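You operate a simulated robot arm through the tools that you are given. There is no shell and no other tool.

Carry out the task below with a simulated two-armed robot. There is one attempt and no reset: what you move stays moved.

JOB
Fit the oil line to the union ports and torque both union bolts.
Fine: orange driver, till it clicks on each bolt; stand it back in its cup.

Only the result counts: the job must be done as asked and must still hold three seconds after the hand-in. Knocking over, shifting, dropping, spilling or breaking anything else fails it.

ROBOT AND FRAMES
Two 7-joint arms with two-finger grippers on one trunk that stands fixed in place. Base frame: the origin is at the foot of the trunk, x ahead of it, y to its left, z up. Readings come in mm, rad, newtons and seconds.
The left shoulder is at [41, 175, 1228], the right one opposite. With the tool pointing down near the work surface each hand reaches from about 100 to 820 mm from the base axis, measured 20 degrees to its own side. Payload 2.94 kg a hand.
The tool frame of a hand sits at the grasp point between the pads (the TCP): z along the fingers, y along the line on which they close. The tips reach 30 mm beyond it. The gripper opens to 138 mm. The gripper's body begins 109 mm behind the TCP.
Orientation is told as [roll, pitch, yaw] about the base's x, y, z axes, in that order, counted from this pose: with the fingers straight down and closing along the base's y, the tool's x points along the base's -x, its y along +y and its z along -z.

CONTROLS
- The arms move only by the tool step_arm. It takes "left_commands", "right_commands" or both (then of equal length, played together; a hand with none holds still); each is a list of rows, each a list of 7 numbers: the opening, from 0 (shut) to 1 (fully open), then the shift along the tool's x, y, z in mm, then the turn, a rotation vector about the tool's x, y, z in rad. In form: [[gripper, dx, dy, dz, rx, ry, rz], ...]. A call has 1 to 20 rows; each row shifts and turns the commanded pose from where the row before left it, along the tool's axes as they then stand. A row lasts 0.2 s, in which the tool goes at most 50 mm and 0.15 rad; a call with a longer step from one row to the next is refused whole, and so is a gripper value outside its range. A pose out of reach is approached as far as the arm can. The call stops where the force on the tool passes 40 N (or 10 N more than at its start, if that is more) or the arm is blocked; 0.2 s more then pass. The fingers move at their own pace and stop on an object; they squeeze with about 33 N. The grip force told is the motor's: it shows also when the fingers shut on nothing. Time passes only in rows, and 0.2 s behind the last, so rows that do not move let the fingers close. It gives the time, the measured TCP pose, the force on the tool (base axes), the opening and the grip force at its end, in the units of the frame above (readings bear some noise), with the torque about the TCP (base axes, N m) and any sound that the robot's microphone picked up.
- Cameras (640 x 400 px; columns grow to the right, rows downward): "scene" is now at [83.5, -43.4, 1696]; the picture's right is [-0.59, -0.81, -0.00], its down [-0.65, 0.47, -0.60] and it looks along [0.49, -0.35, -0.80] (base axes); focal length 339 px, centre (320, 200). "left" rides on the left gripper at [71, -19, -146] in its tool frame; the picture's right is [0.26, 0.97, 0.00], its down [-0.85, 0.23, -0.48] and it looks along [-0.46, 0.12, 0.88] (tool axes); focal length 280 px, centre (320, 200). "right" rides on the right gripper at [71, 19, -146] in its tool frame; the picture's right is [-0.26, 0.97, 0.00], its down [-0.85, -0.23, -0.48] and it looks along [-0.46, -0.13, 0.88] (tool axes); focal length 280 px, centre (320, 200). There is no depth. A picture from a camera that has moved, and an enlarged one, comes with that camera's place and axes in the base frame and with its lens.
- camera(camera): a new picture of that camera. The clock stands still meanwhile.
- move_column(by): slides the trunk up (or, below 0, down) by that many mm; the arms and the scene camera ride with it, the base frame stays. It gives what a move gives, with no picture.
- head_to(pan, tilt): turns the head with the scene camera to pan (to the left, within 2.094 rad either way) and tilt (down, from -0.506 to 1.204), counted from straight ahead of the robot. It gives what a move gives.
- inspect(camera, box): a new picture of the part [left, top, right, bottom] of that camera's present view, enlarged. The clock stands still meanwhile.
- close_job(): hands the job in; it is judged then, once.

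Places have to be worked out from the pictures, the camera data and where the tool is seen. Open the grippers and draw the arms clear of the work before you hand the job in, unless the task says otherwise.

The tools are called after ">>>" as a command line: name --argument value ..., lists and objects as JSON in quotes. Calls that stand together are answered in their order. step_arm: Moves the arms, as the interface text tells. Its arguments: {"type":"object","properties":{"left_commands":{"type":"array","items":{"type":"array","items":{"type":"number"}}},"right_commands":{"type":"array","items":{"type":"array","items":{"type":"number"}}}},"required":[]} The other tools are called the same way: move_column (by) slides the trunk up or down; head_to (pan, tilt) turns the head that bears the scene camera; camera (camera) takes a picture; inspect (camera, box) takes an enlarged picture of a part of a camera's view; close_job () hands the job in.

At the start:

```text
clock: 0.0
left_position: [508.7, -40.1, 1150.1]
left_tcp_rot: [-0.002, 0.001, 0.0]
left_contact_force: [0.5, 0.2, -0.4]
left_wrist_torque: [0.03, -0.01, -0.01]
left_finger_gap: 138.0
left_gripper_force: 0.0
right_position: [309.3, -405.9, 1215.6]
right_tcp_rot: [0.001, 0.0, 0.001]
right_contact_force: [-1.0, -0.3, 0.5]
right_wrist_torque: [0.03, -0.01, 0.05]
right_finger_gap: 137.9
right_gripper_force: 0.1
trunk travel left (down, up): [-400.0, 334.0]
head pan, tilt: [-0.63, 0.923]
```

scene: 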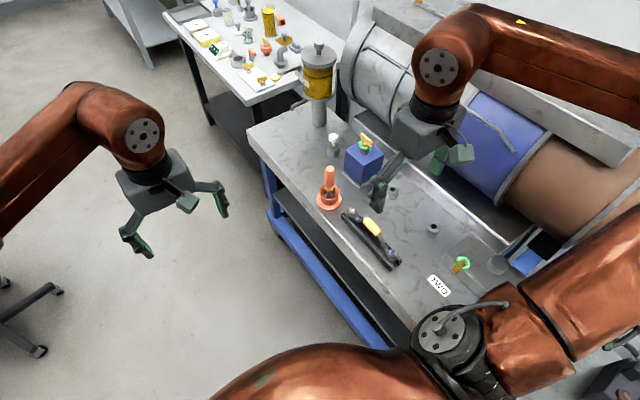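
right: 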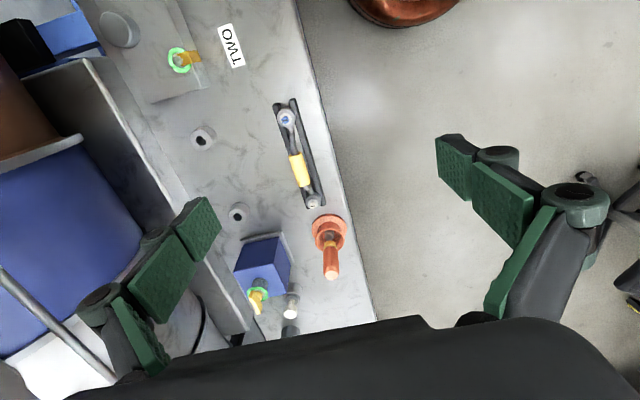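
left: 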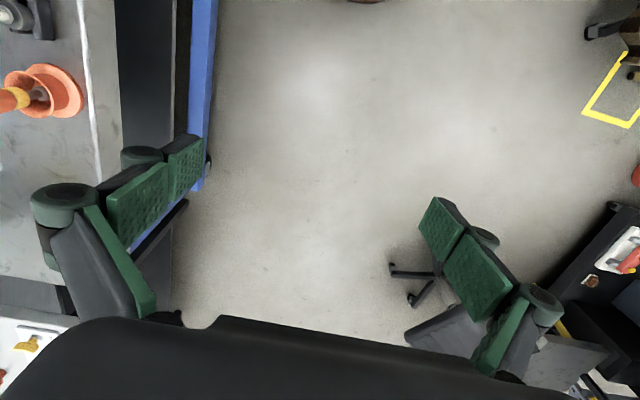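

I start by looking closer at the bench to find the oil line, the ports, the bolts and the driver.

>>> inspect --camera "scene" --box '[240, 100, 560, 300]'

>>> inspect --camera "right" --box '[80, 0, 400, 200]'

>>> inspect --camera "right" --box '[160, 150, 400, 350]'

```text
2.00 times, centred on (400, 200) of scene
camera zoom: at [83.5, -43.4, 1696.0], right [-0.59, -0.81, 0.0], down [-0.65, 0.47, -0.6], along [0.49, -0.35, -0.8], focal length 677 px, centre (160, 200)
```

zoom: 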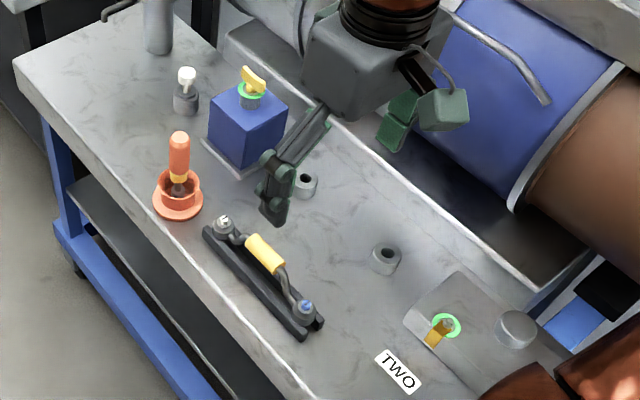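

```text
2.00 times, centred on (240, 100) of right
camera zoom: at [238.6, -387.4, 1361.7], right [0.26, 0.97, 0.0], down [0.85, -0.23, 0.48], along [0.46, -0.12, -0.88], focal length 561 px, centre (480, 400)
```

zoom: 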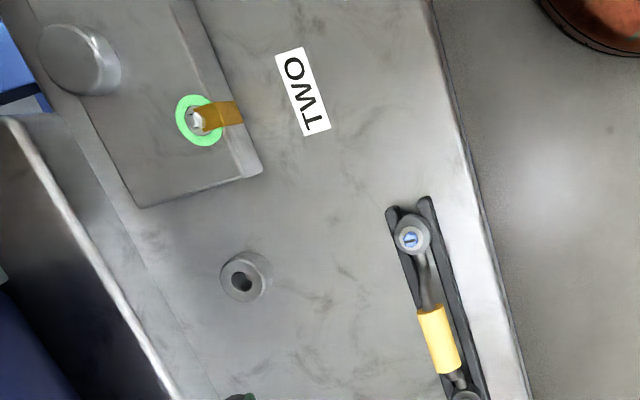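

```text
2.00 times, centred on (280, 250) of right
camera zoom: at [238.6, -387.4, 1361.7], right [0.26, 0.97, 0.0], down [0.85, -0.23, 0.48], along [0.46, -0.12, -0.88], focal length 561 px, centre (400, 100)
```

zoom: 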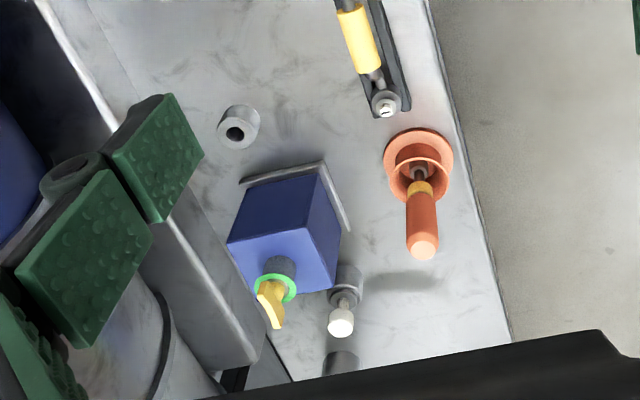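

Ports and rack are on the right-hand bench at about z≈790. I move the right hand to look closer from above, staying high.

>>> step_arm --right_commands '[[1, 12, -29, 23, 0, 0, 0], [1, 12, -29, 23, 0, 0, 0], [1, 12, -29, 23, 0, 0, 0], [1, 12, -29, 23, 0, 0, 0], [1, 12, -29, 23, 0, 0, 0], [1, 0, 0, 0, 0, 0, 0]]'

>>> camera --camera "right"

>>> camera --camera "scene"

```text
clock: 1.4
left_position: [509.9, -39.3, 1151.1]
left_tcp_rot: [0.0, 0.001, 0.003]
left_contact_force: [-0.3, -0.1, 0.2]
left_wrist_torque: [-0.01, 0.01, 0.01]
left_finger_gap: 137.7
left_gripper_force: 0.1
right_position: [257.1, -521.9, 1104.8]
right_tcp_rot: [-0.002, 0.003, -0.002]
right_contact_force: [-0.7, 0.2, 0.7]
right_wrist_torque: [-0.04, 0.01, -0.03]
right_finger_gap: 138.2
right_gripper_force: 0.0
right hand out of reach, approached as far as the arm can: row 5
trunk travel left (down, up): [-400.0, 334.0]
head pan, tilt: [-0.63, 0.923]
```

```text
taken
camera right: at [187.3, -502.0, 1250.9], right [0.26, 0.96, 0.0], down [0.85, -0.23, 0.47], along [0.46, -0.13, -0.88], focal length 280 px, centre (320, 200)
```

right: 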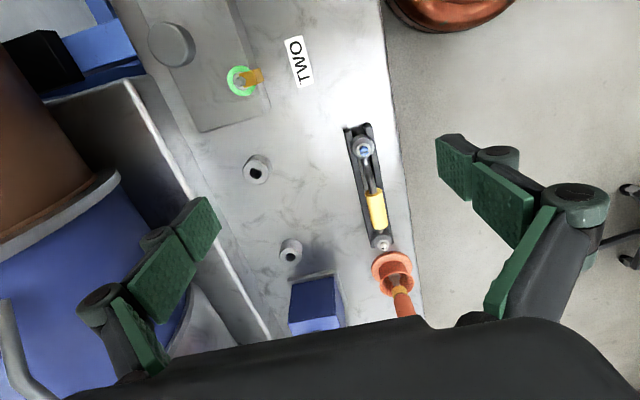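

```text
taken
camera scene: at [84.1, -42.6, 1696.1], right [-0.59, -0.81, 0.0], down [-0.65, 0.47, -0.6], along [0.49, -0.35, -0.8], focal length 339 px, centre (320, 200)
```

scene: 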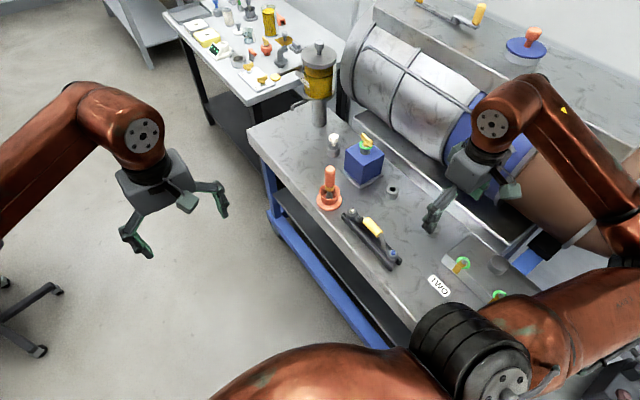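

The last row was clipped by reach. I inspect the rack, ports and valve areas from this position.

>>> inspect --camera "right" --box '[330, 110, 430, 330]'

>>> inspect --camera "right" --box '[220, 130, 380, 330]'

>>> inspect --camera "scene" --box '[310, 110, 410, 280]'

>>> inspect --camera "scene" --box '[410, 220, 530, 310]'

```text
1.82 times, centred on (380, 220) of right
camera zoom: at [187.3, -502.0, 1250.9], right [0.26, 0.96, 0.0], down [0.85, -0.23, 0.47], along [0.46, -0.13, -0.88], focal length 510 px, centre (211, 164)
```

zoom: 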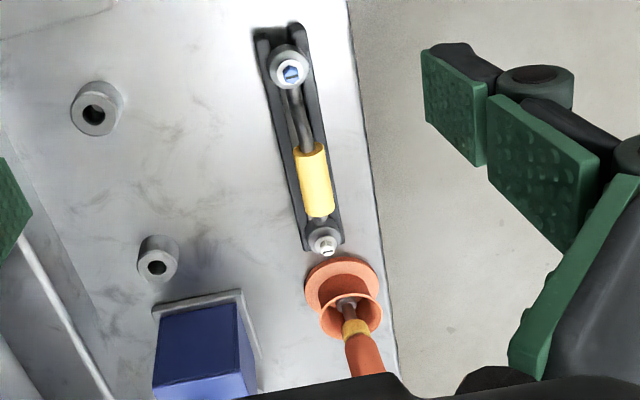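

```text
2.00 times, centred on (300, 230) of right
camera zoom: at [187.3, -502.0, 1250.9], right [0.26, 0.96, 0.0], down [0.85, -0.23, 0.47], along [0.46, -0.13, -0.88], focal length 561 px, centre (360, 140)
```

zoom: 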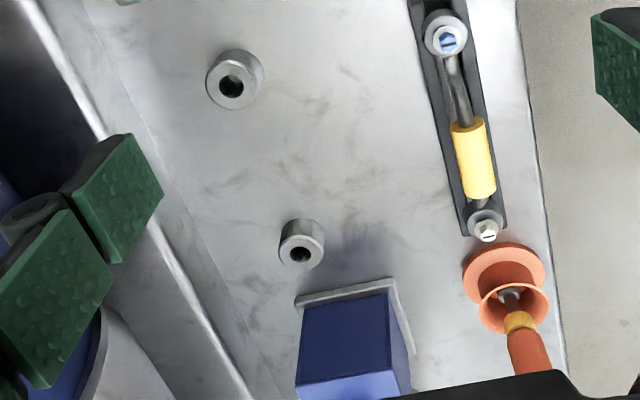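

```text
2.35 times, centred on (360, 195) of scene
camera zoom: at [84.1, -42.6, 1696.1], right [-0.59, -0.81, 0.0], down [-0.65, 0.47, -0.6], along [0.49, -0.35, -0.8], focal length 797 px, centre (226, 212)
```

zoom: 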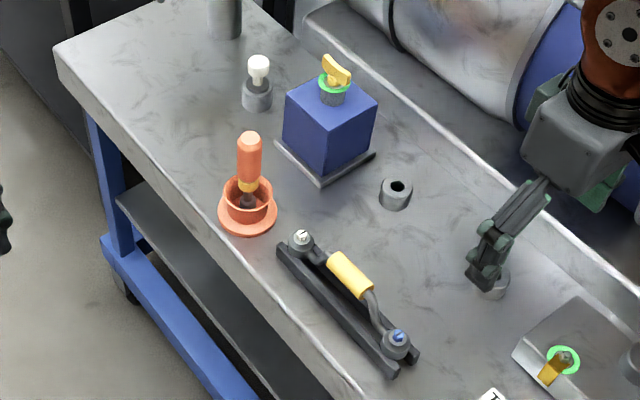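

```text
4.44 times, centred on (470, 265) of scene
camera zoom: at [84.1, -42.6, 1696.1], right [-0.59, -0.81, 0.0], down [-0.65, 0.47, -0.6], along [0.49, -0.35, -0.8], focal length 1505 px, centre (-347, -89)
```

zoom: 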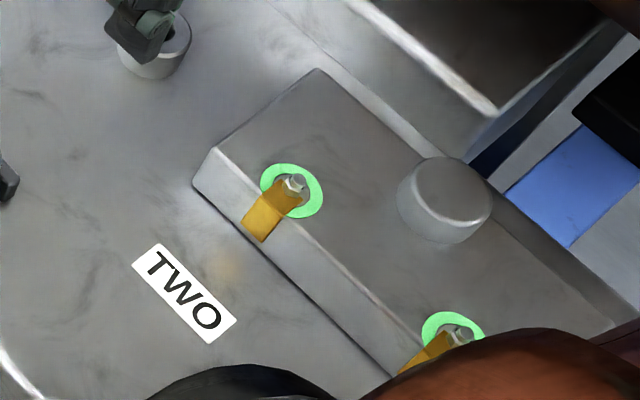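

Triangulating: the ports are at about (333,-647) and (508,-646) with tops near z≈835, and the bolts on the racked line at about (331,-475) and (504,-475). I turn the head to centre the bench and take fresh views.

>>> head_to --pan -0.9 --tilt 0.9

>>> camera --camera "scene"

```text
clock: 2.2
left_position: [509.3, -39.3, 1149.6]
left_tcp_rot: [0.0, 0.001, 0.002]
left_contact_force: [0.3, 0.0, -0.4]
left_wrist_torque: [-0.02, 0.02, 0.03]
left_finger_gap: 137.8
left_gripper_force: 0.1
right_position: [256.2, -521.2, 1103.8]
right_tcp_rot: [0.001, 0.01, -0.005]
right_contact_force: [0.3, 0.4, 0.1]
right_wrist_torque: [-0.02, -0.03, 0.02]
right_finger_gap: 138.1
right_gripper_force: 0.0
trunk travel left (down, up): [-400.0, 334.0]
head pan, tilt: [-0.901, 0.901]
```

```text
taken
camera scene: at [70.9, -59.1, 1697.6], right [-0.78, -0.62, 0.0], down [-0.49, 0.61, -0.62], along [0.39, -0.49, -0.78], focal length 339 px, centre (320, 200)
```

scene: 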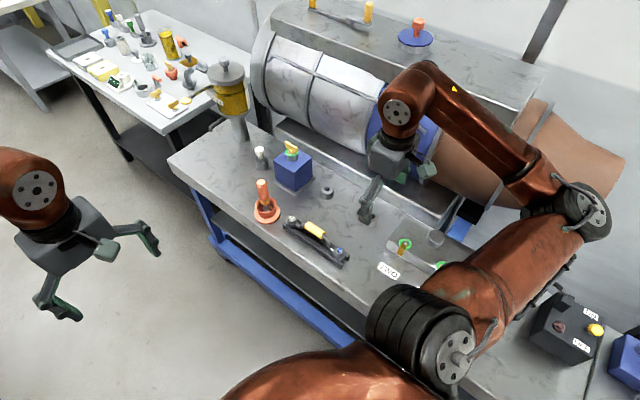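

I take enlarged looks at the rack, driver and labelled items to be sure about what they are.

>>> inspect --camera "scene" --box '[240, 130, 360, 280]'

>>> inspect --camera "scene" --box '[360, 220, 460, 290]'

>>> inspect --camera "scene" --box '[520, 280, 640, 390]'

```text
2.67 times, centred on (300, 205) of scene
camera zoom: at [70.9, -59.1, 1697.6], right [-0.78, -0.62, 0.0], down [-0.49, 0.61, -0.62], along [0.39, -0.49, -0.78], focal length 903 px, centre (373, 187)
```

zoom: 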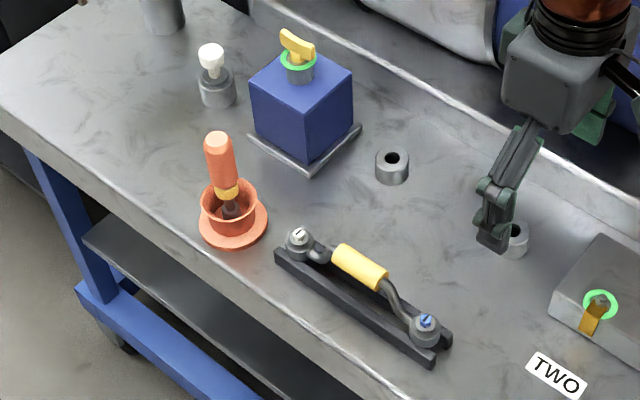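

```text
5.71 times, centred on (410, 255) of scene
camera zoom: at [70.9, -59.1, 1697.6], right [-0.78, -0.62, 0.0], down [-0.49, 0.61, -0.62], along [0.39, -0.49, -0.78], focal length 1935 px, centre (-194, -114)
```

zoom: 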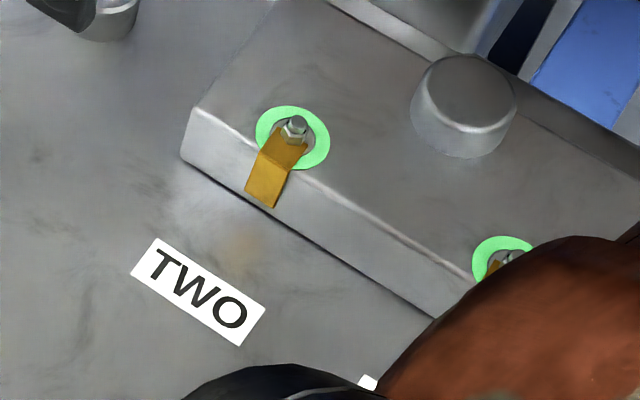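

```text
3.64 times, centred on (580, 335) of scene
camera zoom: at [70.9, -59.1, 1697.6], right [-0.78, -0.62, 0.0], down [-0.49, 0.61, -0.62], along [0.39, -0.49, -0.78], focal length 1231 px, centre (-626, -291)
```

zoom: 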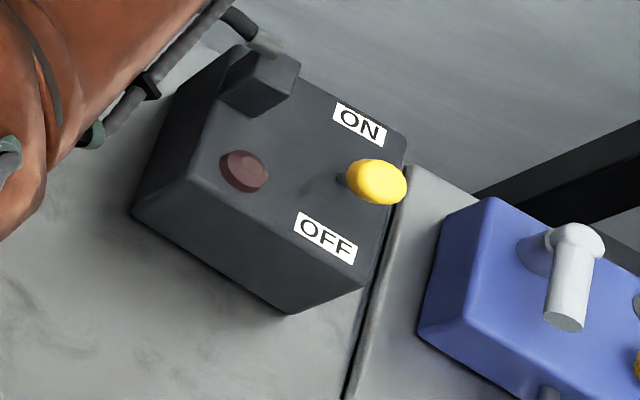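

I bring the right hand closer above the rack for a detailed look at the line, the bolt heads and the driver.

>>> step_arm --right_commands '[[1, -15, 10, 20, 0, 0, 0], [1, -15, 10, 20, 0, 0, 0], [1, -15, 10, 20, 0, 0, 0], [1, -15, 8, 20, 0, 0, 0], [1, -13, 8, 20, 0, 0, 0], [1, 0, 0, 0, 0, 0, 0]]'

>>> camera --camera "right"

>>> camera --camera "scene"

```text
clock: 3.6
left_position: [507.8, -41.7, 1151.2]
left_tcp_rot: [0.0, 0.0, -0.001]
left_contact_force: [-0.4, 0.1, 0.2]
left_wrist_torque: [-0.01, 0.0, -0.04]
left_finger_gap: 138.0
left_gripper_force: 0.1
right_position: [331.0, -475.3, 1004.1]
right_tcp_rot: [0.002, -0.002, -0.001]
right_contact_force: [-0.5, 0.6, 0.2]
right_wrist_torque: [0.01, -0.03, 0.01]
right_finger_gap: 137.8
right_gripper_force: 0.1
trunk travel left (down, up): [-400.0, 334.0]
head pan, tilt: [-0.901, 0.901]
```

```text
taken
camera right: at [260.2, -456.9, 1151.1], right [0.26, 0.97, 0.0], down [0.85, -0.23, 0.48], along [0.46, -0.12, -0.88], focal length 280 px, centre (320, 200)
```

right: 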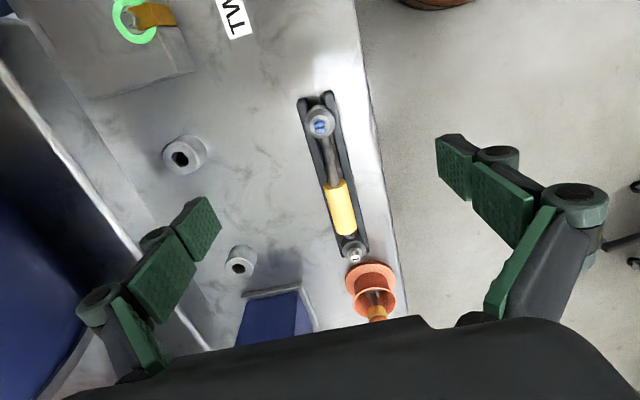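

```text
taken
camera scene: at [69.5, -58.9, 1697.8], right [-0.78, -0.62, 0.0], down [-0.49, 0.61, -0.62], along [0.39, -0.49, -0.78], focal length 339 px, centre (320, 200)
```

scene: 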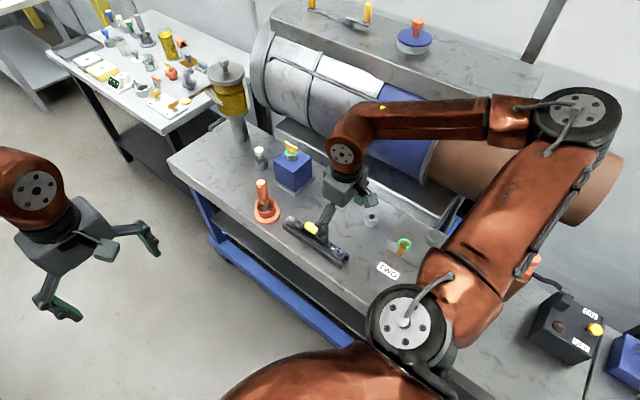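

Now detailed zooms from this closer view.

>>> inspect --camera "right" --box '[280, 80, 400, 200]'

>>> inspect --camera "right" --box '[300, 170, 420, 330]'

>>> inspect --camera "right" --box '[140, 120, 320, 300]'

```text
3.33 times, centred on (340, 140) of right
camera zoom: at [260.2, -456.9, 1151.1], right [0.26, 0.97, 0.0], down [0.85, -0.23, 0.48], along [0.46, -0.12, -0.88], focal length 935 px, centre (253, 400)
```

zoom: 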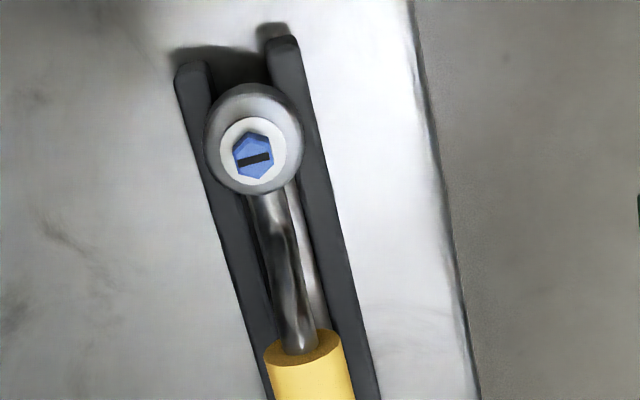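

```text
2.50 times, centred on (360, 250) of right
camera zoom: at [260.2, -456.9, 1151.1], right [0.26, 0.97, 0.0], down [0.85, -0.23, 0.48], along [0.46, -0.12, -0.88], focal length 701 px, centre (220, 75)
```

zoom: 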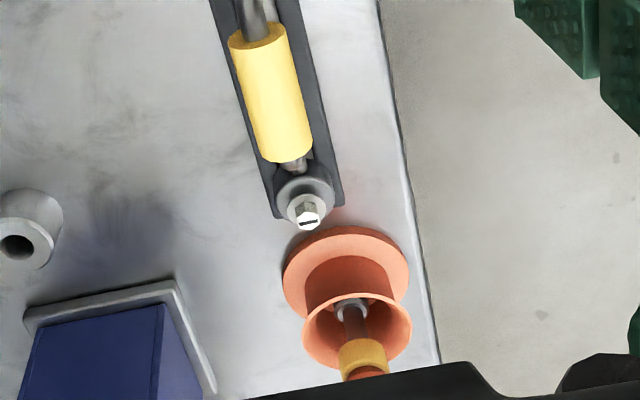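

```text
2.22 times, centred on (230, 210) of right
camera zoom: at [260.2, -456.9, 1151.1], right [0.26, 0.97, 0.0], down [0.85, -0.23, 0.48], along [0.46, -0.12, -0.88], focal length 623 px, centre (520, 178)
```

zoom: 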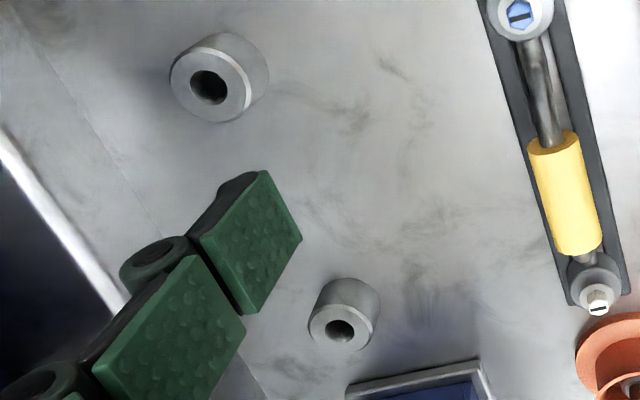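

Both ends look alike (blue and white hex heads), eye spacing ≈175 mm matching the ports. I tilt the right hand to get a flatter side view of rack, line and driver to learn heights.

>>> step_arm --right_commands '[[1, 30, 9, 22, 0, 0, 0], [1, 30, 9, 22, 0, 0, 0], [1, 0, 0, 0, 0, -0.12, 0], [1, 0, 0, 0, 0, -0.12, 0], [1, 0, 0, 0, 0, -0.12, 0], [1, 0, 0, 0, 0, -0.12, 0], [1, 0, 0, 0, 0, -0.12, 0], [1, 0, 0, 0, 0, 0, 0]]'

>>> camera --camera "right"

```text
clock: 5.4
left_position: [509.5, -40.3, 1149.1]
left_tcp_rot: [0.0, 0.0, 0.001]
left_contact_force: [1.1, 0.3, -1.2]
left_wrist_torque: [0.0, 0.04, -0.02]
left_finger_gap: 138.0
left_gripper_force: 0.0
right_position: [270.8, -457.5, 961.3]
right_tcp_rot: [0.002, -0.6, 0.0]
right_contact_force: [0.9, 0.1, 0.1]
right_wrist_torque: [-0.02, 0.01, -0.04]
right_finger_gap: 138.1
right_gripper_force: 0.0
trunk travel left (down, up): [-400.0, 334.0]
head pan, tilt: [-0.901, 0.901]
```

```text
taken
camera right: at [130.9, -438.5, 1041.2], right [0.22, 0.97, 0.15], down [0.43, -0.23, 0.87], along [0.88, -0.12, -0.47], focal length 280 px, centre (320, 200)
```

right: 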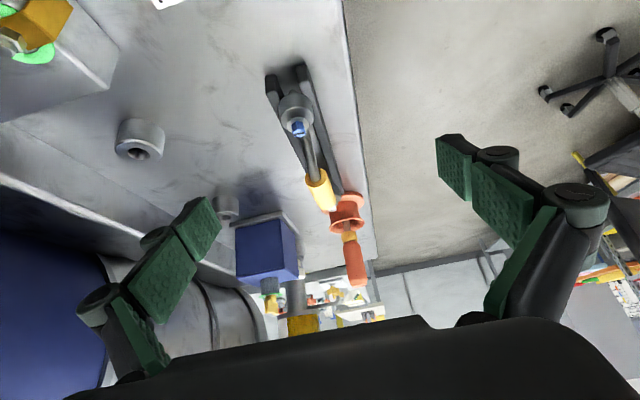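

The view is upside-down but shows the profile. I zoom on the rack and the driver.

>>> inspect --camera "right" --box '[240, 50, 400, 210]'

>>> inspect --camera "right" --box '[280, 160, 400, 300]'

>>> inspect --camera "right" --box '[90, 100, 250, 240]'

```text
2.50 times, centred on (320, 130) of right
camera zoom: at [130.9, -438.5, 1041.2], right [0.22, 0.97, 0.15], down [0.43, -0.23, 0.87], along [0.88, -0.12, -0.47], focal length 701 px, centre (320, 375)
```

zoom: 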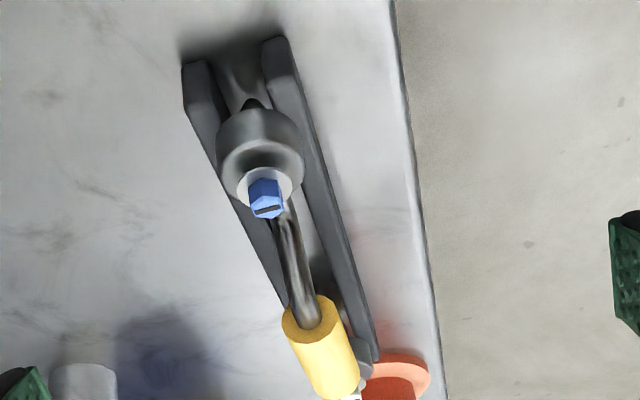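

```text
2.86 times, centred on (340, 230) of right
camera zoom: at [130.9, -438.5, 1041.2], right [0.22, 0.97, 0.15], down [0.43, -0.23, 0.87], along [0.88, -0.12, -0.47], focal length 801 px, centre (263, 114)
```

zoom: 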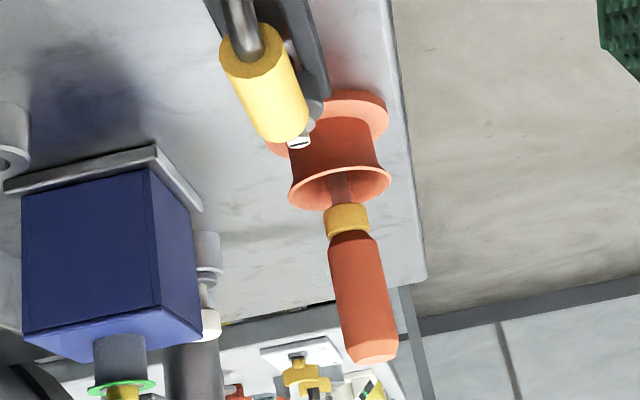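

```text
2.86 times, centred on (170, 170) of right
camera zoom: at [130.9, -438.5, 1041.2], right [0.22, 0.97, 0.15], down [0.43, -0.23, 0.87], along [0.88, -0.12, -0.47], focal length 801 px, centre (749, 286)
```

zoom: 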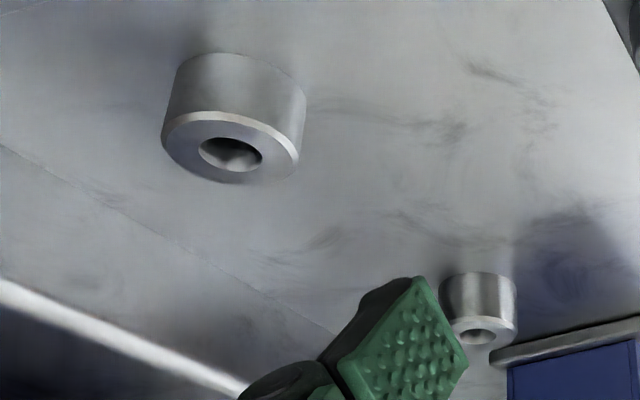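

Geometry is clear: the yellow sleeve runs x≈387–447 at y≈-475, z≈880, raised above the rails; port tops z≈832, spacing ≈178 mm just like the line. I straighten the hand and go above the sleeve centre.

>>> step_arm --right_commands '[[1, 0, 0, 0, 0, 0.12, 0], [1, 0, 0, 0, 0, 0.12, 0], [1, 0, 0, 0, 0, 0.12, 0], [1, 0, 0, 0, 0, 0.12, 0], [1, 0, 0, 0, 0, 0.12, 0], [1, -37, -4.5, -5, 0, 0, 0], [1, -37, -4.5, 0, 0, 0, 0], [1, -37, -4.5, 0, 0, 0, 0], [1, -38, -4, 0, 0, 0, 0], [1, 0, 0, 0, 0, 0, 0]]'

>>> camera --camera "right"

>>> camera --camera "scene"

```text
clock: 7.6
left_position: [508.0, -40.0, 1151.1]
left_tcp_rot: [0.001, -0.001, 0.0]
left_contact_force: [-0.4, 0.1, -0.4]
left_wrist_torque: [-0.01, -0.03, 0.02]
left_finger_gap: 138.1
left_gripper_force: 0.0
right_position: [418.8, -474.9, 965.2]
right_tcp_rot: [0.0, -0.001, -0.001]
right_contact_force: [-1.4, -0.7, -0.2]
right_wrist_torque: [-0.03, -0.04, 0.01]
right_finger_gap: 137.8
right_gripper_force: 0.0
trunk travel left (down, up): [-400.0, 334.0]
head pan, tilt: [-0.901, 0.901]
```

```text
taken
camera right: at [348.3, -456.6, 1110.6], right [0.26, 0.97, 0.0], down [0.85, -0.23, 0.48], along [0.46, -0.12, -0.88], focal length 280 px, centre (320, 200)
```

right: 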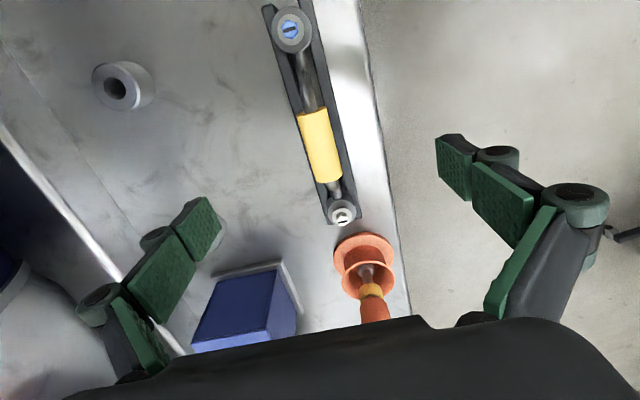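

```text
taken
camera scene: at [69.1, -58.4, 1697.8], right [-0.78, -0.62, 0.0], down [-0.49, 0.61, -0.62], along [0.39, -0.49, -0.78], focal length 339 px, centre (320, 200)
```

scene: 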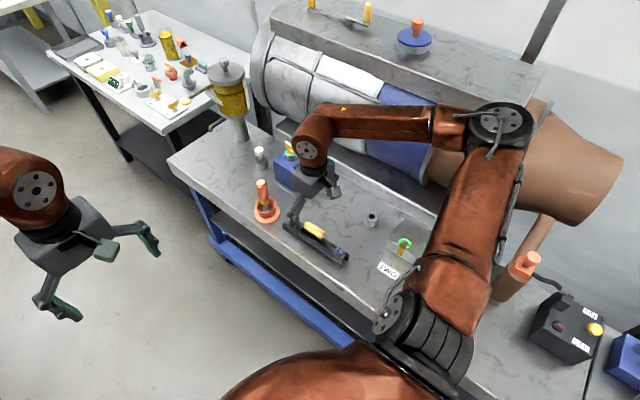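

The sleeve sits right under the TCP (projected at column 320). I descend to the sleeve axis with the fingers open, then close on it.

>>> step_arm --right_commands '[[1, 0, 0, 30, 0, 0, 0], [1, 0, 0, 30, 0, 0, 0], [1, 0, 0, 22, 0, 0, 0], [1, 0, 0, 0, 0, 0, 0]]'

>>> camera --camera "right"

>>> inspect --camera "scene" --box '[240, 160, 400, 290]'

```text
clock: 8.6
left_position: [508.9, -40.9, 1148.9]
left_tcp_rot: [0.0, 0.002, 0.0]
left_contact_force: [0.3, -0.5, 0.0]
left_wrist_torque: [-0.04, -0.01, -0.03]
left_finger_gap: 138.2
left_gripper_force: 0.1
right_position: [420.5, -476.9, 882.7]
right_tcp_rot: [0.003, -0.001, 0.0]
right_contact_force: [-0.6, 0.1, 0.2]
right_wrist_torque: [-0.02, 0.01, 0.02]
right_finger_gap: 138.2
right_gripper_force: 0.0
trunk travel left (down, up): [-400.0, 334.0]
head pan, tilt: [-0.901, 0.901]
```

```text
taken
camera right: at [349.8, -457.8, 1029.2], right [0.26, 0.97, 0.0], down [0.85, -0.23, 0.48], along [0.46, -0.12, -0.88], focal length 280 px, centre (320, 200)
```

right: 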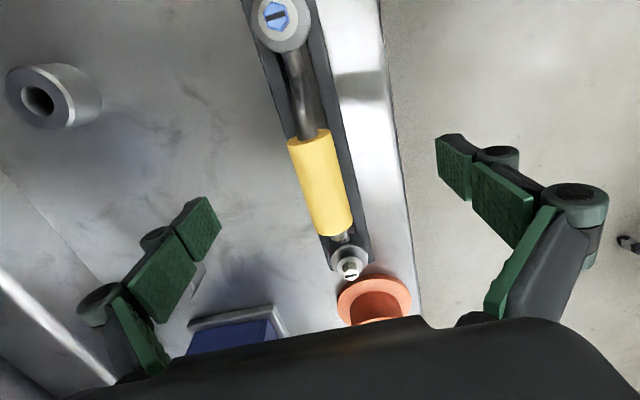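

```text
3.08 times, centred on (320, 225) of scene
camera zoom: at [70.3, -58.8, 1697.7], right [-0.78, -0.62, 0.0], down [-0.49, 0.61, -0.62], along [0.39, -0.49, -0.78], focal length 1042 px, centre (320, 123)
```

zoom: 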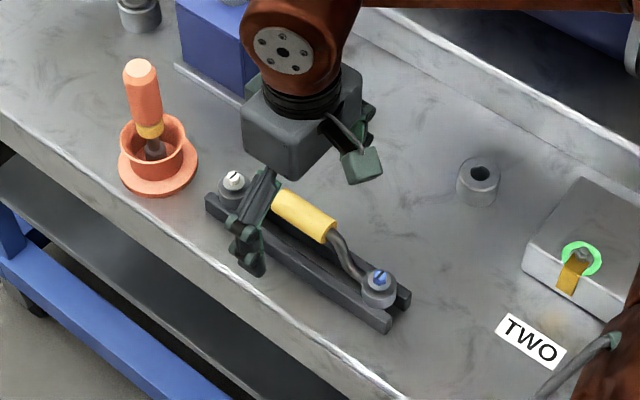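

Sleeve is centred between the pads; I close the fingers.

>>> step_arm --right_commands '[[0, 0, 0, 0, 0, 0, 0], [0, 0, 0, 0, 0, 0, 0], [0, 0, 0, 0, 0, 0, 0], [0, 0, 0, 0, 0, 0, 0], [0, 0, 0, 0, 0, 0, 0], [0, 0, 0, 0, 0, 0, 0], [0, 0, 0, 0, 0, 0, 0], [0, 0, 0, 0, 0, 0, 0], [0, 0, 0, 0, 0, 0, 0]]'

>>> camera --camera "right"

```text
clock: 10.6
left_position: [508.0, -39.6, 1149.7]
left_tcp_rot: [0.0, -0.001, 0.0]
left_contact_force: [-0.3, 0.9, 0.2]
left_wrist_torque: [-0.01, 0.04, 0.02]
left_finger_gap: 138.1
left_gripper_force: 0.0
right_position: [421.1, -475.9, 883.5]
right_tcp_rot: [0.001, 0.0, -0.001]
right_contact_force: [-0.2, 1.0, 0.6]
right_wrist_torque: [0.01, -0.04, -0.05]
right_finger_gap: 23.9
right_gripper_force: 33.0
trunk travel left (down, up): [-400.0, 334.0]
head pan, tilt: [-0.901, 0.901]
```

```text
taken
camera right: at [349.9, -457.9, 1029.3], right [0.26, 0.97, 0.0], down [0.85, -0.23, 0.48], along [0.46, -0.12, -0.88], focal length 280 px, centre (320, 200)
```

right: 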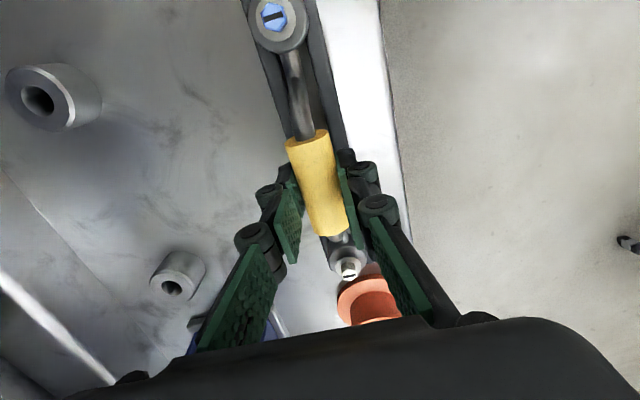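

Gripped at 23.9 mm with 33 N. I lift gently straight up.

>>> step_arm --right_commands '[[0, 0, 0, -8, 0, 0, 0], [0, 0, 0, -15, 0, 0, 0], [0, 0, 0, -20, 0, 0, 0], [0, 0, 0, -20, 0, 0, 0], [0, 0, 0, -15, 0, 0, 0], [0, 0, 0, 0, 0, 0, 0]]'

>>> camera --camera "right"

>>> inspect --camera "scene" --box '[240, 130, 400, 290]'

```text
clock: 12.0
left_position: [509.9, -41.5, 1149.4]
left_tcp_rot: [0.001, 0.002, 0.0]
left_contact_force: [0.3, 0.3, 0.0]
left_wrist_torque: [-0.02, -0.03, -0.01]
left_finger_gap: 138.1
left_gripper_force: 0.0
right_position: [420.4, -476.9, 962.6]
right_tcp_rot: [0.002, 0.002, -0.001]
right_contact_force: [0.2, 1.3, -2.7]
right_wrist_torque: [0.01, -0.01, -0.03]
right_finger_gap: 23.7
right_gripper_force: 33.2
trunk travel left (down, up): [-400.0, 334.0]
head pan, tilt: [-0.901, 0.901]
```

```text
taken
camera right: at [349.5, -458.0, 1108.0], right [0.26, 0.97, 0.0], down [0.85, -0.23, 0.47], along [0.46, -0.12, -0.88], focal length 280 px, centre (320, 200)
```

right: 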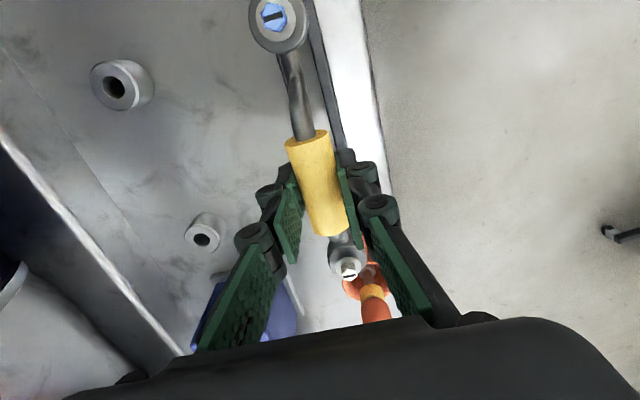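

```text
2.50 times, centred on (320, 210) of scene
camera zoom: at [71.0, -59.7, 1697.6], right [-0.78, -0.62, 0.0], down [-0.49, 0.61, -0.62], along [0.39, -0.49, -0.78], focal length 846 px, centre (320, 175)
```

zoom: 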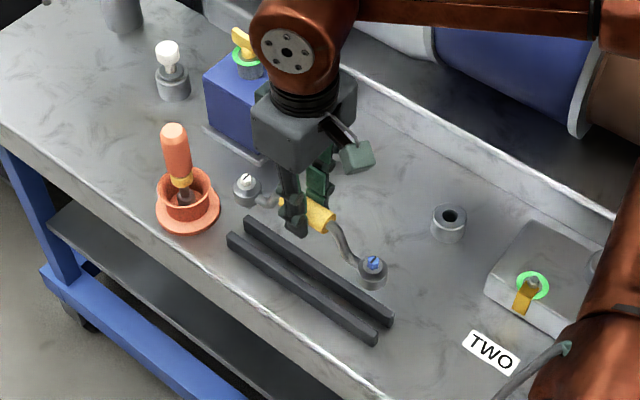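

The line is held rigidly (bolts at TCP -90 and +87 in x). Ports compute to (332,-649) and (511,-649), so I carry it over at this height to TCP ≈ (422.5,-649).

>>> step_arm --right_commands '[[0, 0, -20, 0, 0, 0, 0], [0, -0.5, -35, 0, 0, 0, 0], [0, -0.5, -35, 0, 0, 0, 0], [0, -0.5, -35, 0, 0, 0, 0], [0, -0.5, -30, 0, 0, 0, 0], [0, 0, -17.5, 0, 0, 0, 0], [0, 0, 0, 0, 0, 0, 0]]'

>>> camera --camera "right"

>>> camera --camera "scene"

```text
clock: 13.6
left_position: [508.7, -41.4, 1150.4]
left_tcp_rot: [0.001, 0.001, 0.0]
left_contact_force: [0.6, -0.2, 0.4]
left_wrist_torque: [0.02, 0.01, -0.02]
left_finger_gap: 137.7
left_gripper_force: 0.2
right_position: [421.7, -542.1, 960.3]
right_tcp_rot: [0.001, 0.0, 0.0]
right_contact_force: [-0.5, 0.4, -2.8]
right_wrist_torque: [-0.01, -0.03, -0.03]
right_finger_gap: 23.6
right_gripper_force: 33.5
right hand out of reach, approached as far as the arm can: row 3, 4, 5, 6
trunk travel left (down, up): [-400.0, 334.0]
head pan, tilt: [-0.901, 0.901]
```

```text
taken
camera right: at [350.9, -524.3, 1106.4], right [0.26, 0.97, 0.0], down [0.85, -0.23, 0.47], along [0.46, -0.12, -0.88], focal length 280 px, centre (320, 200)
```

right: 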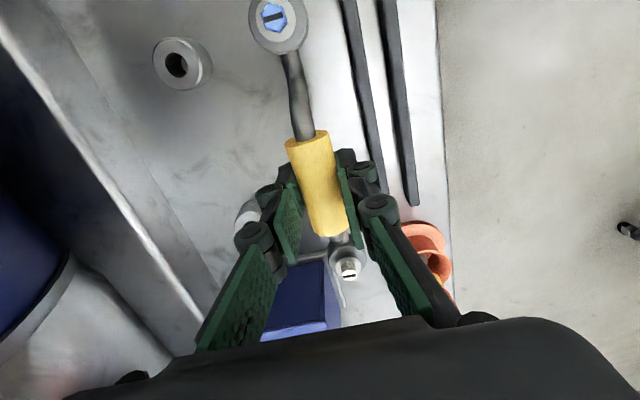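

```text
taken
camera scene: at [70.7, -59.8, 1697.6], right [-0.78, -0.62, 0.0], down [-0.49, 0.61, -0.62], along [0.39, -0.49, -0.78], focal length 339 px, centre (320, 200)
```

scene: 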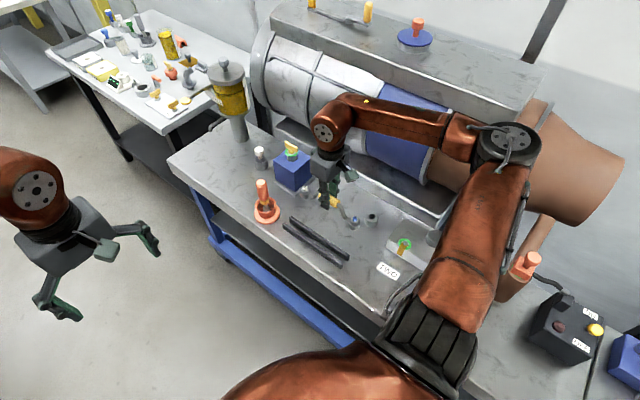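

Reach (a joint limit) stopped the hand at y≈-542. I test whether yawing the hand with the arm's direction frees the motion, to learn which limit binds.

>>> step_arm --right_commands '[[0, 0, 0, 0, 0, 0, 0.1], [0, 0, 0, 0, 0, 0, 0.1], [0, 0, 0, 0, 0, 0, 0.1], [0, 0, 0, 0, 0, 0, 0]]'

```text
clock: 14.6
left_position: [508.9, -41.8, 1149.4]
left_tcp_rot: [0.001, 0.002, -0.001]
left_contact_force: [0.4, -0.3, 0.2]
left_wrist_torque: [-0.01, 0.02, 0.0]
left_finger_gap: 138.1
left_gripper_force: 0.1
right_position: [422.2, -542.1, 961.3]
right_tcp_rot: [0.001, 0.003, -0.301]
right_contact_force: [0.1, 0.7, -2.4]
right_wrist_torque: [-0.03, -0.02, -0.01]
right_finger_gap: 23.8
right_gripper_force: 33.2
trunk travel left (down, up): [-400.0, 334.0]
head pan, tilt: [-0.901, 0.901]
```

The yaw was accepted and the position command is clamped to what was reached. I try a few steps toward -y in this yawed pose.

>>> step_arm --right_commands '[[0, -5.9, -19.1, 0, 0, 0, 0], [0, -5.9, -19.1, 0, 0, 0, 0], [0, -5.9, -19.1, 0, 0, 0, 0], [0, -5.9, -19.1, 0, 0, 0, 0], [0, -5.9, -19.1, 0, 0, 0, 0], [0, 0, 0, 0, 0, 0, 0]]'

>>> camera --camera "scene"

```text
clock: 16.0
left_position: [508.2, -40.0, 1150.3]
left_tcp_rot: [0.0, 0.0, 0.0]
left_contact_force: [0.1, -0.6, -0.4]
left_wrist_torque: [-0.01, 0.02, -0.01]
left_finger_gap: 137.9
left_gripper_force: 0.0
right_position: [423.5, -640.8, 960.8]
right_tcp_rot: [0.001, 0.002, -0.301]
right_contact_force: [0.5, -0.4, -2.3]
right_wrist_torque: [0.0, -0.01, 0.03]
right_finger_gap: 24.2
right_gripper_force: 33.7
trunk travel left (down, up): [-400.0, 334.0]
head pan, tilt: [-0.901, 0.901]
```

```text
taken
camera scene: at [70.8, -59.4, 1697.7], right [-0.78, -0.62, 0.0], down [-0.49, 0.61, -0.62], along [0.39, -0.49, -0.78], focal length 339 px, centre (320, 200)
```

scene: 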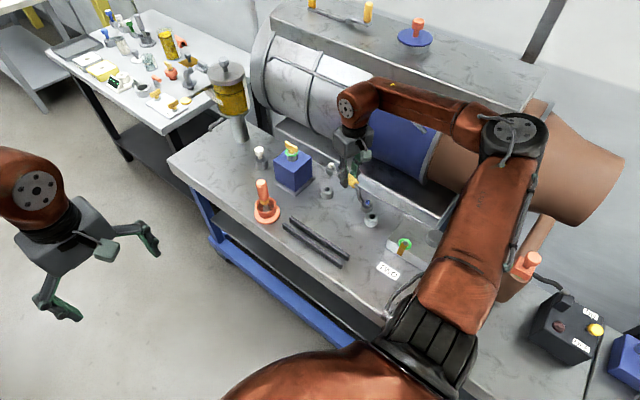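

That worked: the limit is the wrist's yaw against the arm heading. I now yaw back toward 0 here to see how far it goes.

>>> step_arm --right_commands '[[0, 0, 0, 0, 0, 0, -0.1], [0, 0, 0, 0, 0, 0, -0.1], [0, 0, 0, 0, 0, 0, -0.05], [0, 0, 0, 0, 0, 0, -0.05], [0, 0, 0, 0, 0, 0, 0]]'

```text
clock: 17.2
left_position: [508.0, -41.5, 1149.6]
left_tcp_rot: [0.0, 0.001, 0.0]
left_contact_force: [-0.4, 0.5, 0.6]
left_wrist_torque: [0.01, 0.04, 0.0]
left_finger_gap: 138.0
left_gripper_force: 0.1
right_position: [414.2, -628.6, 964.3]
right_tcp_rot: [0.008, 0.008, -0.254]
right_contact_force: [-0.2, -0.8, -3.5]
right_wrist_torque: [0.03, 0.01, -0.01]
right_finger_gap: 23.9
right_gripper_force: 33.4
right hand out of reach, approached as far as the arm can: row 1, 2, 4
trunk travel left (down, up): [-400.0, 334.0]
head pan, tilt: [-0.901, 0.901]
```

Yaw is limited to about -0.28 here. I try changing the trunk height, since this alters the arm's posture: raise the trunk 120 mm, then lower the hand back and retest.

>>> move_column --by 120

>>> step_arm --right_commands '[[0, 0, 0, 30, 0, 0, 0], [0, 0, 0, 30, 0, 0, 0], [0, 0, 0, 30, 0, 0, 0], [0, 0, 0, 30, 0, 0, 0], [0, 0, 0, 0, 0, 0, -0.1], [0, 0, 0, 0, 0, 0, -0.1], [0, 0, 0, 0, 0, 0, -0.05], [0, 0, 0, 0, 0, 0, 0]]'

```text
clock: 18.7
left_position: [508.8, -41.5, 1268.4]
left_tcp_rot: [0.001, 0.002, -0.001]
left_contact_force: [-0.2, 0.4, -0.6]
left_wrist_torque: [-0.01, 0.03, 0.05]
left_finger_gap: 137.9
left_gripper_force: 0.0
right_position: [413.2, -628.7, 1082.5]
right_tcp_rot: [0.009, 0.01, -0.253]
right_contact_force: [0.1, 0.1, -3.3]
right_wrist_torque: [0.02, 0.0, 0.01]
right_finger_gap: 23.9
right_gripper_force: 32.5
trunk travel left (down, up): [-520.0, 214.0]
head pan, tilt: [-0.901, 0.901]
```

```text
clock: 20.5
left_position: [509.3, -41.3, 1269.7]
left_tcp_rot: [0.0, 0.0, -0.001]
left_contact_force: [0.3, 0.3, 0.0]
left_wrist_torque: [-0.01, 0.01, -0.03]
left_finger_gap: 137.9
left_gripper_force: 0.1
right_position: [406.4, -630.5, 974.8]
right_tcp_rot: [0.001, 0.007, -0.262]
right_contact_force: [0.5, 0.3, -2.6]
right_wrist_torque: [-0.02, 0.0, 0.03]
right_finger_gap: 24.0
right_gripper_force: 32.6
right hand out of reach, approached as far as the arm can: row 4, 5, 6
trunk travel left (down, up): [-520.0, 214.0]
head pan, tilt: [-0.901, 0.901]
```

Raising made it no better. I go the other way: lift the hand first, then lower the trunk stepwise so the hand stays at safe height.

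>>> step_arm --right_commands '[[0, 0, 0, -30, 0, 0, 0.05], [0, 0, 0, -30, 0, 0, 0], [0, 0, 0, -30, 0, 0, 0], [0, 0, 0, -30, 0, 0, 0], [0, 0, 0, 0, 0, 0, 0]]'

>>> move_column --by -120

>>> step_arm --right_commands '[[0, 0, 0, -30, 0, 0, 0], [0, 0, 0, -30, 0, 0, 0], [0, 0, 0, -30, 0, 0, 0], [0, 0, 0, -30, 0, 0, 0], [0, 0, 0, 0, 0, 0, 0]]'

```text
clock: 21.7
left_position: [509.4, -40.9, 1269.6]
left_tcp_rot: [0.003, -0.001, -0.001]
left_contact_force: [0.0, 0.2, -0.2]
left_wrist_torque: [0.01, 0.05, -0.06]
left_finger_gap: 138.1
left_gripper_force: 0.0
right_position: [410.3, -634.4, 1094.7]
right_tcp_rot: [0.0, 0.008, -0.262]
right_contact_force: [0.6, -0.1, -3.4]
right_wrist_torque: [-0.02, 0.0, 0.0]
right_finger_gap: 24.1
right_gripper_force: 33.0
trunk travel left (down, up): [-520.0, 214.0]
head pan, tilt: [-0.901, 0.901]
```

```text
clock: 23.2
left_position: [508.7, -42.0, 1150.3]
left_tcp_rot: [0.0, 0.0, 0.0]
left_contact_force: [0.2, -0.8, 0.2]
left_wrist_torque: [0.0, -0.02, -0.02]
left_finger_gap: 138.2
left_gripper_force: 0.1
right_position: [408.8, -630.3, 975.3]
right_tcp_rot: [0.0, 0.006, -0.262]
right_contact_force: [0.4, -0.4, -2.3]
right_wrist_torque: [0.03, 0.01, -0.01]
right_finger_gap: 23.9
right_gripper_force: 33.0
trunk travel left (down, up): [-400.0, 334.0]
head pan, tilt: [-0.901, 0.901]
```

```text
clock: 24.4
left_position: [508.9, -41.4, 1149.0]
left_tcp_rot: [0.001, 0.001, 0.0]
left_contact_force: [-0.1, -0.8, 0.0]
left_wrist_torque: [0.02, 0.0, 0.0]
left_finger_gap: 138.0
left_gripper_force: 0.1
right_position: [410.1, -631.3, 1096.7]
right_tcp_rot: [0.001, 0.008, -0.261]
right_contact_force: [0.0, 0.2, -3.6]
right_wrist_torque: [-0.02, 0.02, -0.01]
right_finger_gap: 24.1
right_gripper_force: 33.0
trunk travel left (down, up): [-400.0, 334.0]
head pan, tilt: [-0.901, 0.901]
```

Now lower the trunk another 120 mm (hand ends near z≈976) and test yaw toward 0.

>>> move_column --by -120

>>> step_arm --right_commands '[[0, 0, 0, 0, 0, 0, -0.05], [0, 0, 0, 0, 0, 0, -0.05], [0, 0, 0, 0, 0, 0, -0.05], [0, 0, 0, 0, 0, 0, -0.05], [0, 0, 0, 0, 0, 0, 0]]'

>>> camera --camera "scene"

```text
clock: 25.9
left_position: [509.5, -42.2, 1030.4]
left_tcp_rot: [0.002, -0.002, 0.001]
left_contact_force: [-0.1, -0.4, -0.2]
left_wrist_torque: [0.0, -0.01, 0.05]
left_finger_gap: 138.1
left_gripper_force: 0.1
right_position: [409.8, -631.6, 976.7]
right_tcp_rot: [0.003, 0.005, -0.263]
right_contact_force: [-0.1, -0.9, -2.7]
right_wrist_torque: [-0.01, -0.03, 0.01]
right_finger_gap: 24.0
right_gripper_force: 32.5
trunk travel left (down, up): [-280.0, 454.0]
head pan, tilt: [-0.901, 0.901]
```

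```text
clock: 27.1
left_position: [508.5, -40.3, 1029.0]
left_tcp_rot: [-0.001, -0.001, -0.001]
left_contact_force: [0.3, 0.0, 0.3]
left_wrist_torque: [0.0, -0.04, -0.03]
left_finger_gap: 137.9
left_gripper_force: 0.1
right_position: [425.1, -598.3, 965.0]
right_tcp_rot: [0.001, 0.005, -0.162]
right_contact_force: [0.2, 0.4, -2.8]
right_wrist_torque: [-0.02, 0.01, 0.01]
right_finger_gap: 23.8
right_gripper_force: 32.9
right hand out of reach, approached as far as the arm can: row 1, 3, 4
trunk travel left (down, up): [-280.0, 454.0]
head pan, tilt: [-0.901, 0.901]
```

```text
taken
camera scene: at [134.7, -59.8, 1576.1], right [-0.78, -0.62, 0.0], down [-0.49, 0.61, -0.62], along [0.39, -0.49, -0.78], focal length 339 px, centre (320, 200)
```

scene: 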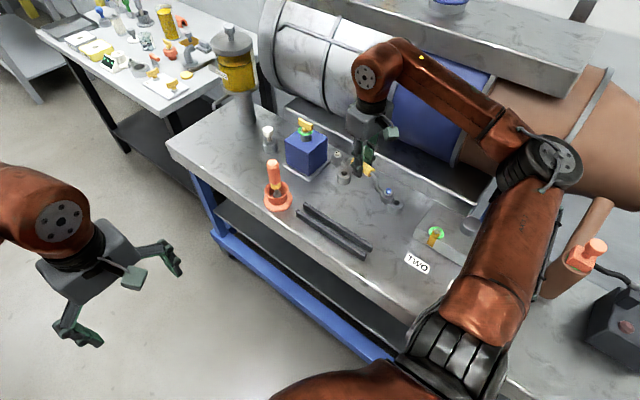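

Trunk height makes no real difference. I restore the trunk and test how far the wrist can yaw the other way (toward -π), which also tells me the turning range for torquing.

>>> move_column --by 120

>>> step_arm --right_commands '[[0, 0, 0, 20, 0, 0, 0.05], [0, 0, 0, 20, 0, 0, 0.15], [0, 0, 0, 20, 0, 0, 0.15], [0, 0, 0, 20, 0, 0, 0.15], [0, 0, 0, 0, 0, 0, 0.15], [0, 0, 0, 0, 0, 0, 0.15], [0, 0, 0, 0, 0, 0, 0.15], [0, 0, 0, 0, 0, 0, 0.15], [0, 0, 0, 0, 0, 0, 0.15], [0, 0, 0, 0, 0, 0, 0.15], [0, 0, 0, 0, 0, 0, 0]]'

>>> camera --camera "scene"

```text
clock: 28.6
left_position: [510.1, -41.2, 1148.3]
left_tcp_rot: [0.001, 0.001, 0.0]
left_contact_force: [1.3, 0.1, -0.4]
left_wrist_torque: [0.03, 0.03, 0.0]
left_finger_gap: 138.1
left_gripper_force: 0.0
right_position: [426.1, -599.3, 1083.3]
right_tcp_rot: [0.002, 0.006, -0.167]
right_contact_force: [0.6, -0.3, -2.6]
right_wrist_torque: [0.01, 0.05, -0.02]
right_finger_gap: 23.6
right_gripper_force: 33.4
trunk travel left (down, up): [-400.0, 334.0]
head pan, tilt: [-0.901, 0.901]
```

```text
clock: 31.0
left_position: [508.9, -40.9, 1148.9]
left_tcp_rot: [0.0, 0.0, 0.0]
left_contact_force: [-0.2, 0.0, 0.4]
left_wrist_torque: [-0.02, 0.0, 0.0]
left_finger_gap: 138.3
left_gripper_force: 0.0
right_position: [425.2, -598.8, 1004.4]
right_tcp_rot: [-0.007, 0.003, -1.57]
right_contact_force: [-1.1, -0.2, -2.5]
right_wrist_torque: [-0.02, 0.03, -0.02]
right_finger_gap: 23.6
right_gripper_force: 32.8
trunk travel left (down, up): [-400.0, 334.0]
head pan, tilt: [-0.901, 0.901]
```

```text
taken
camera scene: at [70.8, -59.8, 1697.6], right [-0.78, -0.62, 0.0], down [-0.49, 0.61, -0.62], along [0.39, -0.49, -0.78], focal length 339 px, centre (320, 200)
```

scene: 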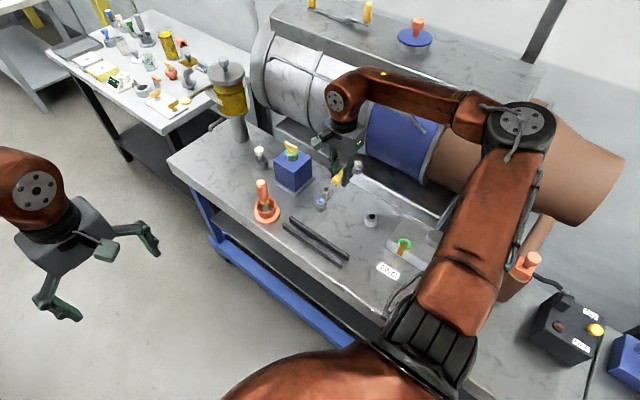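

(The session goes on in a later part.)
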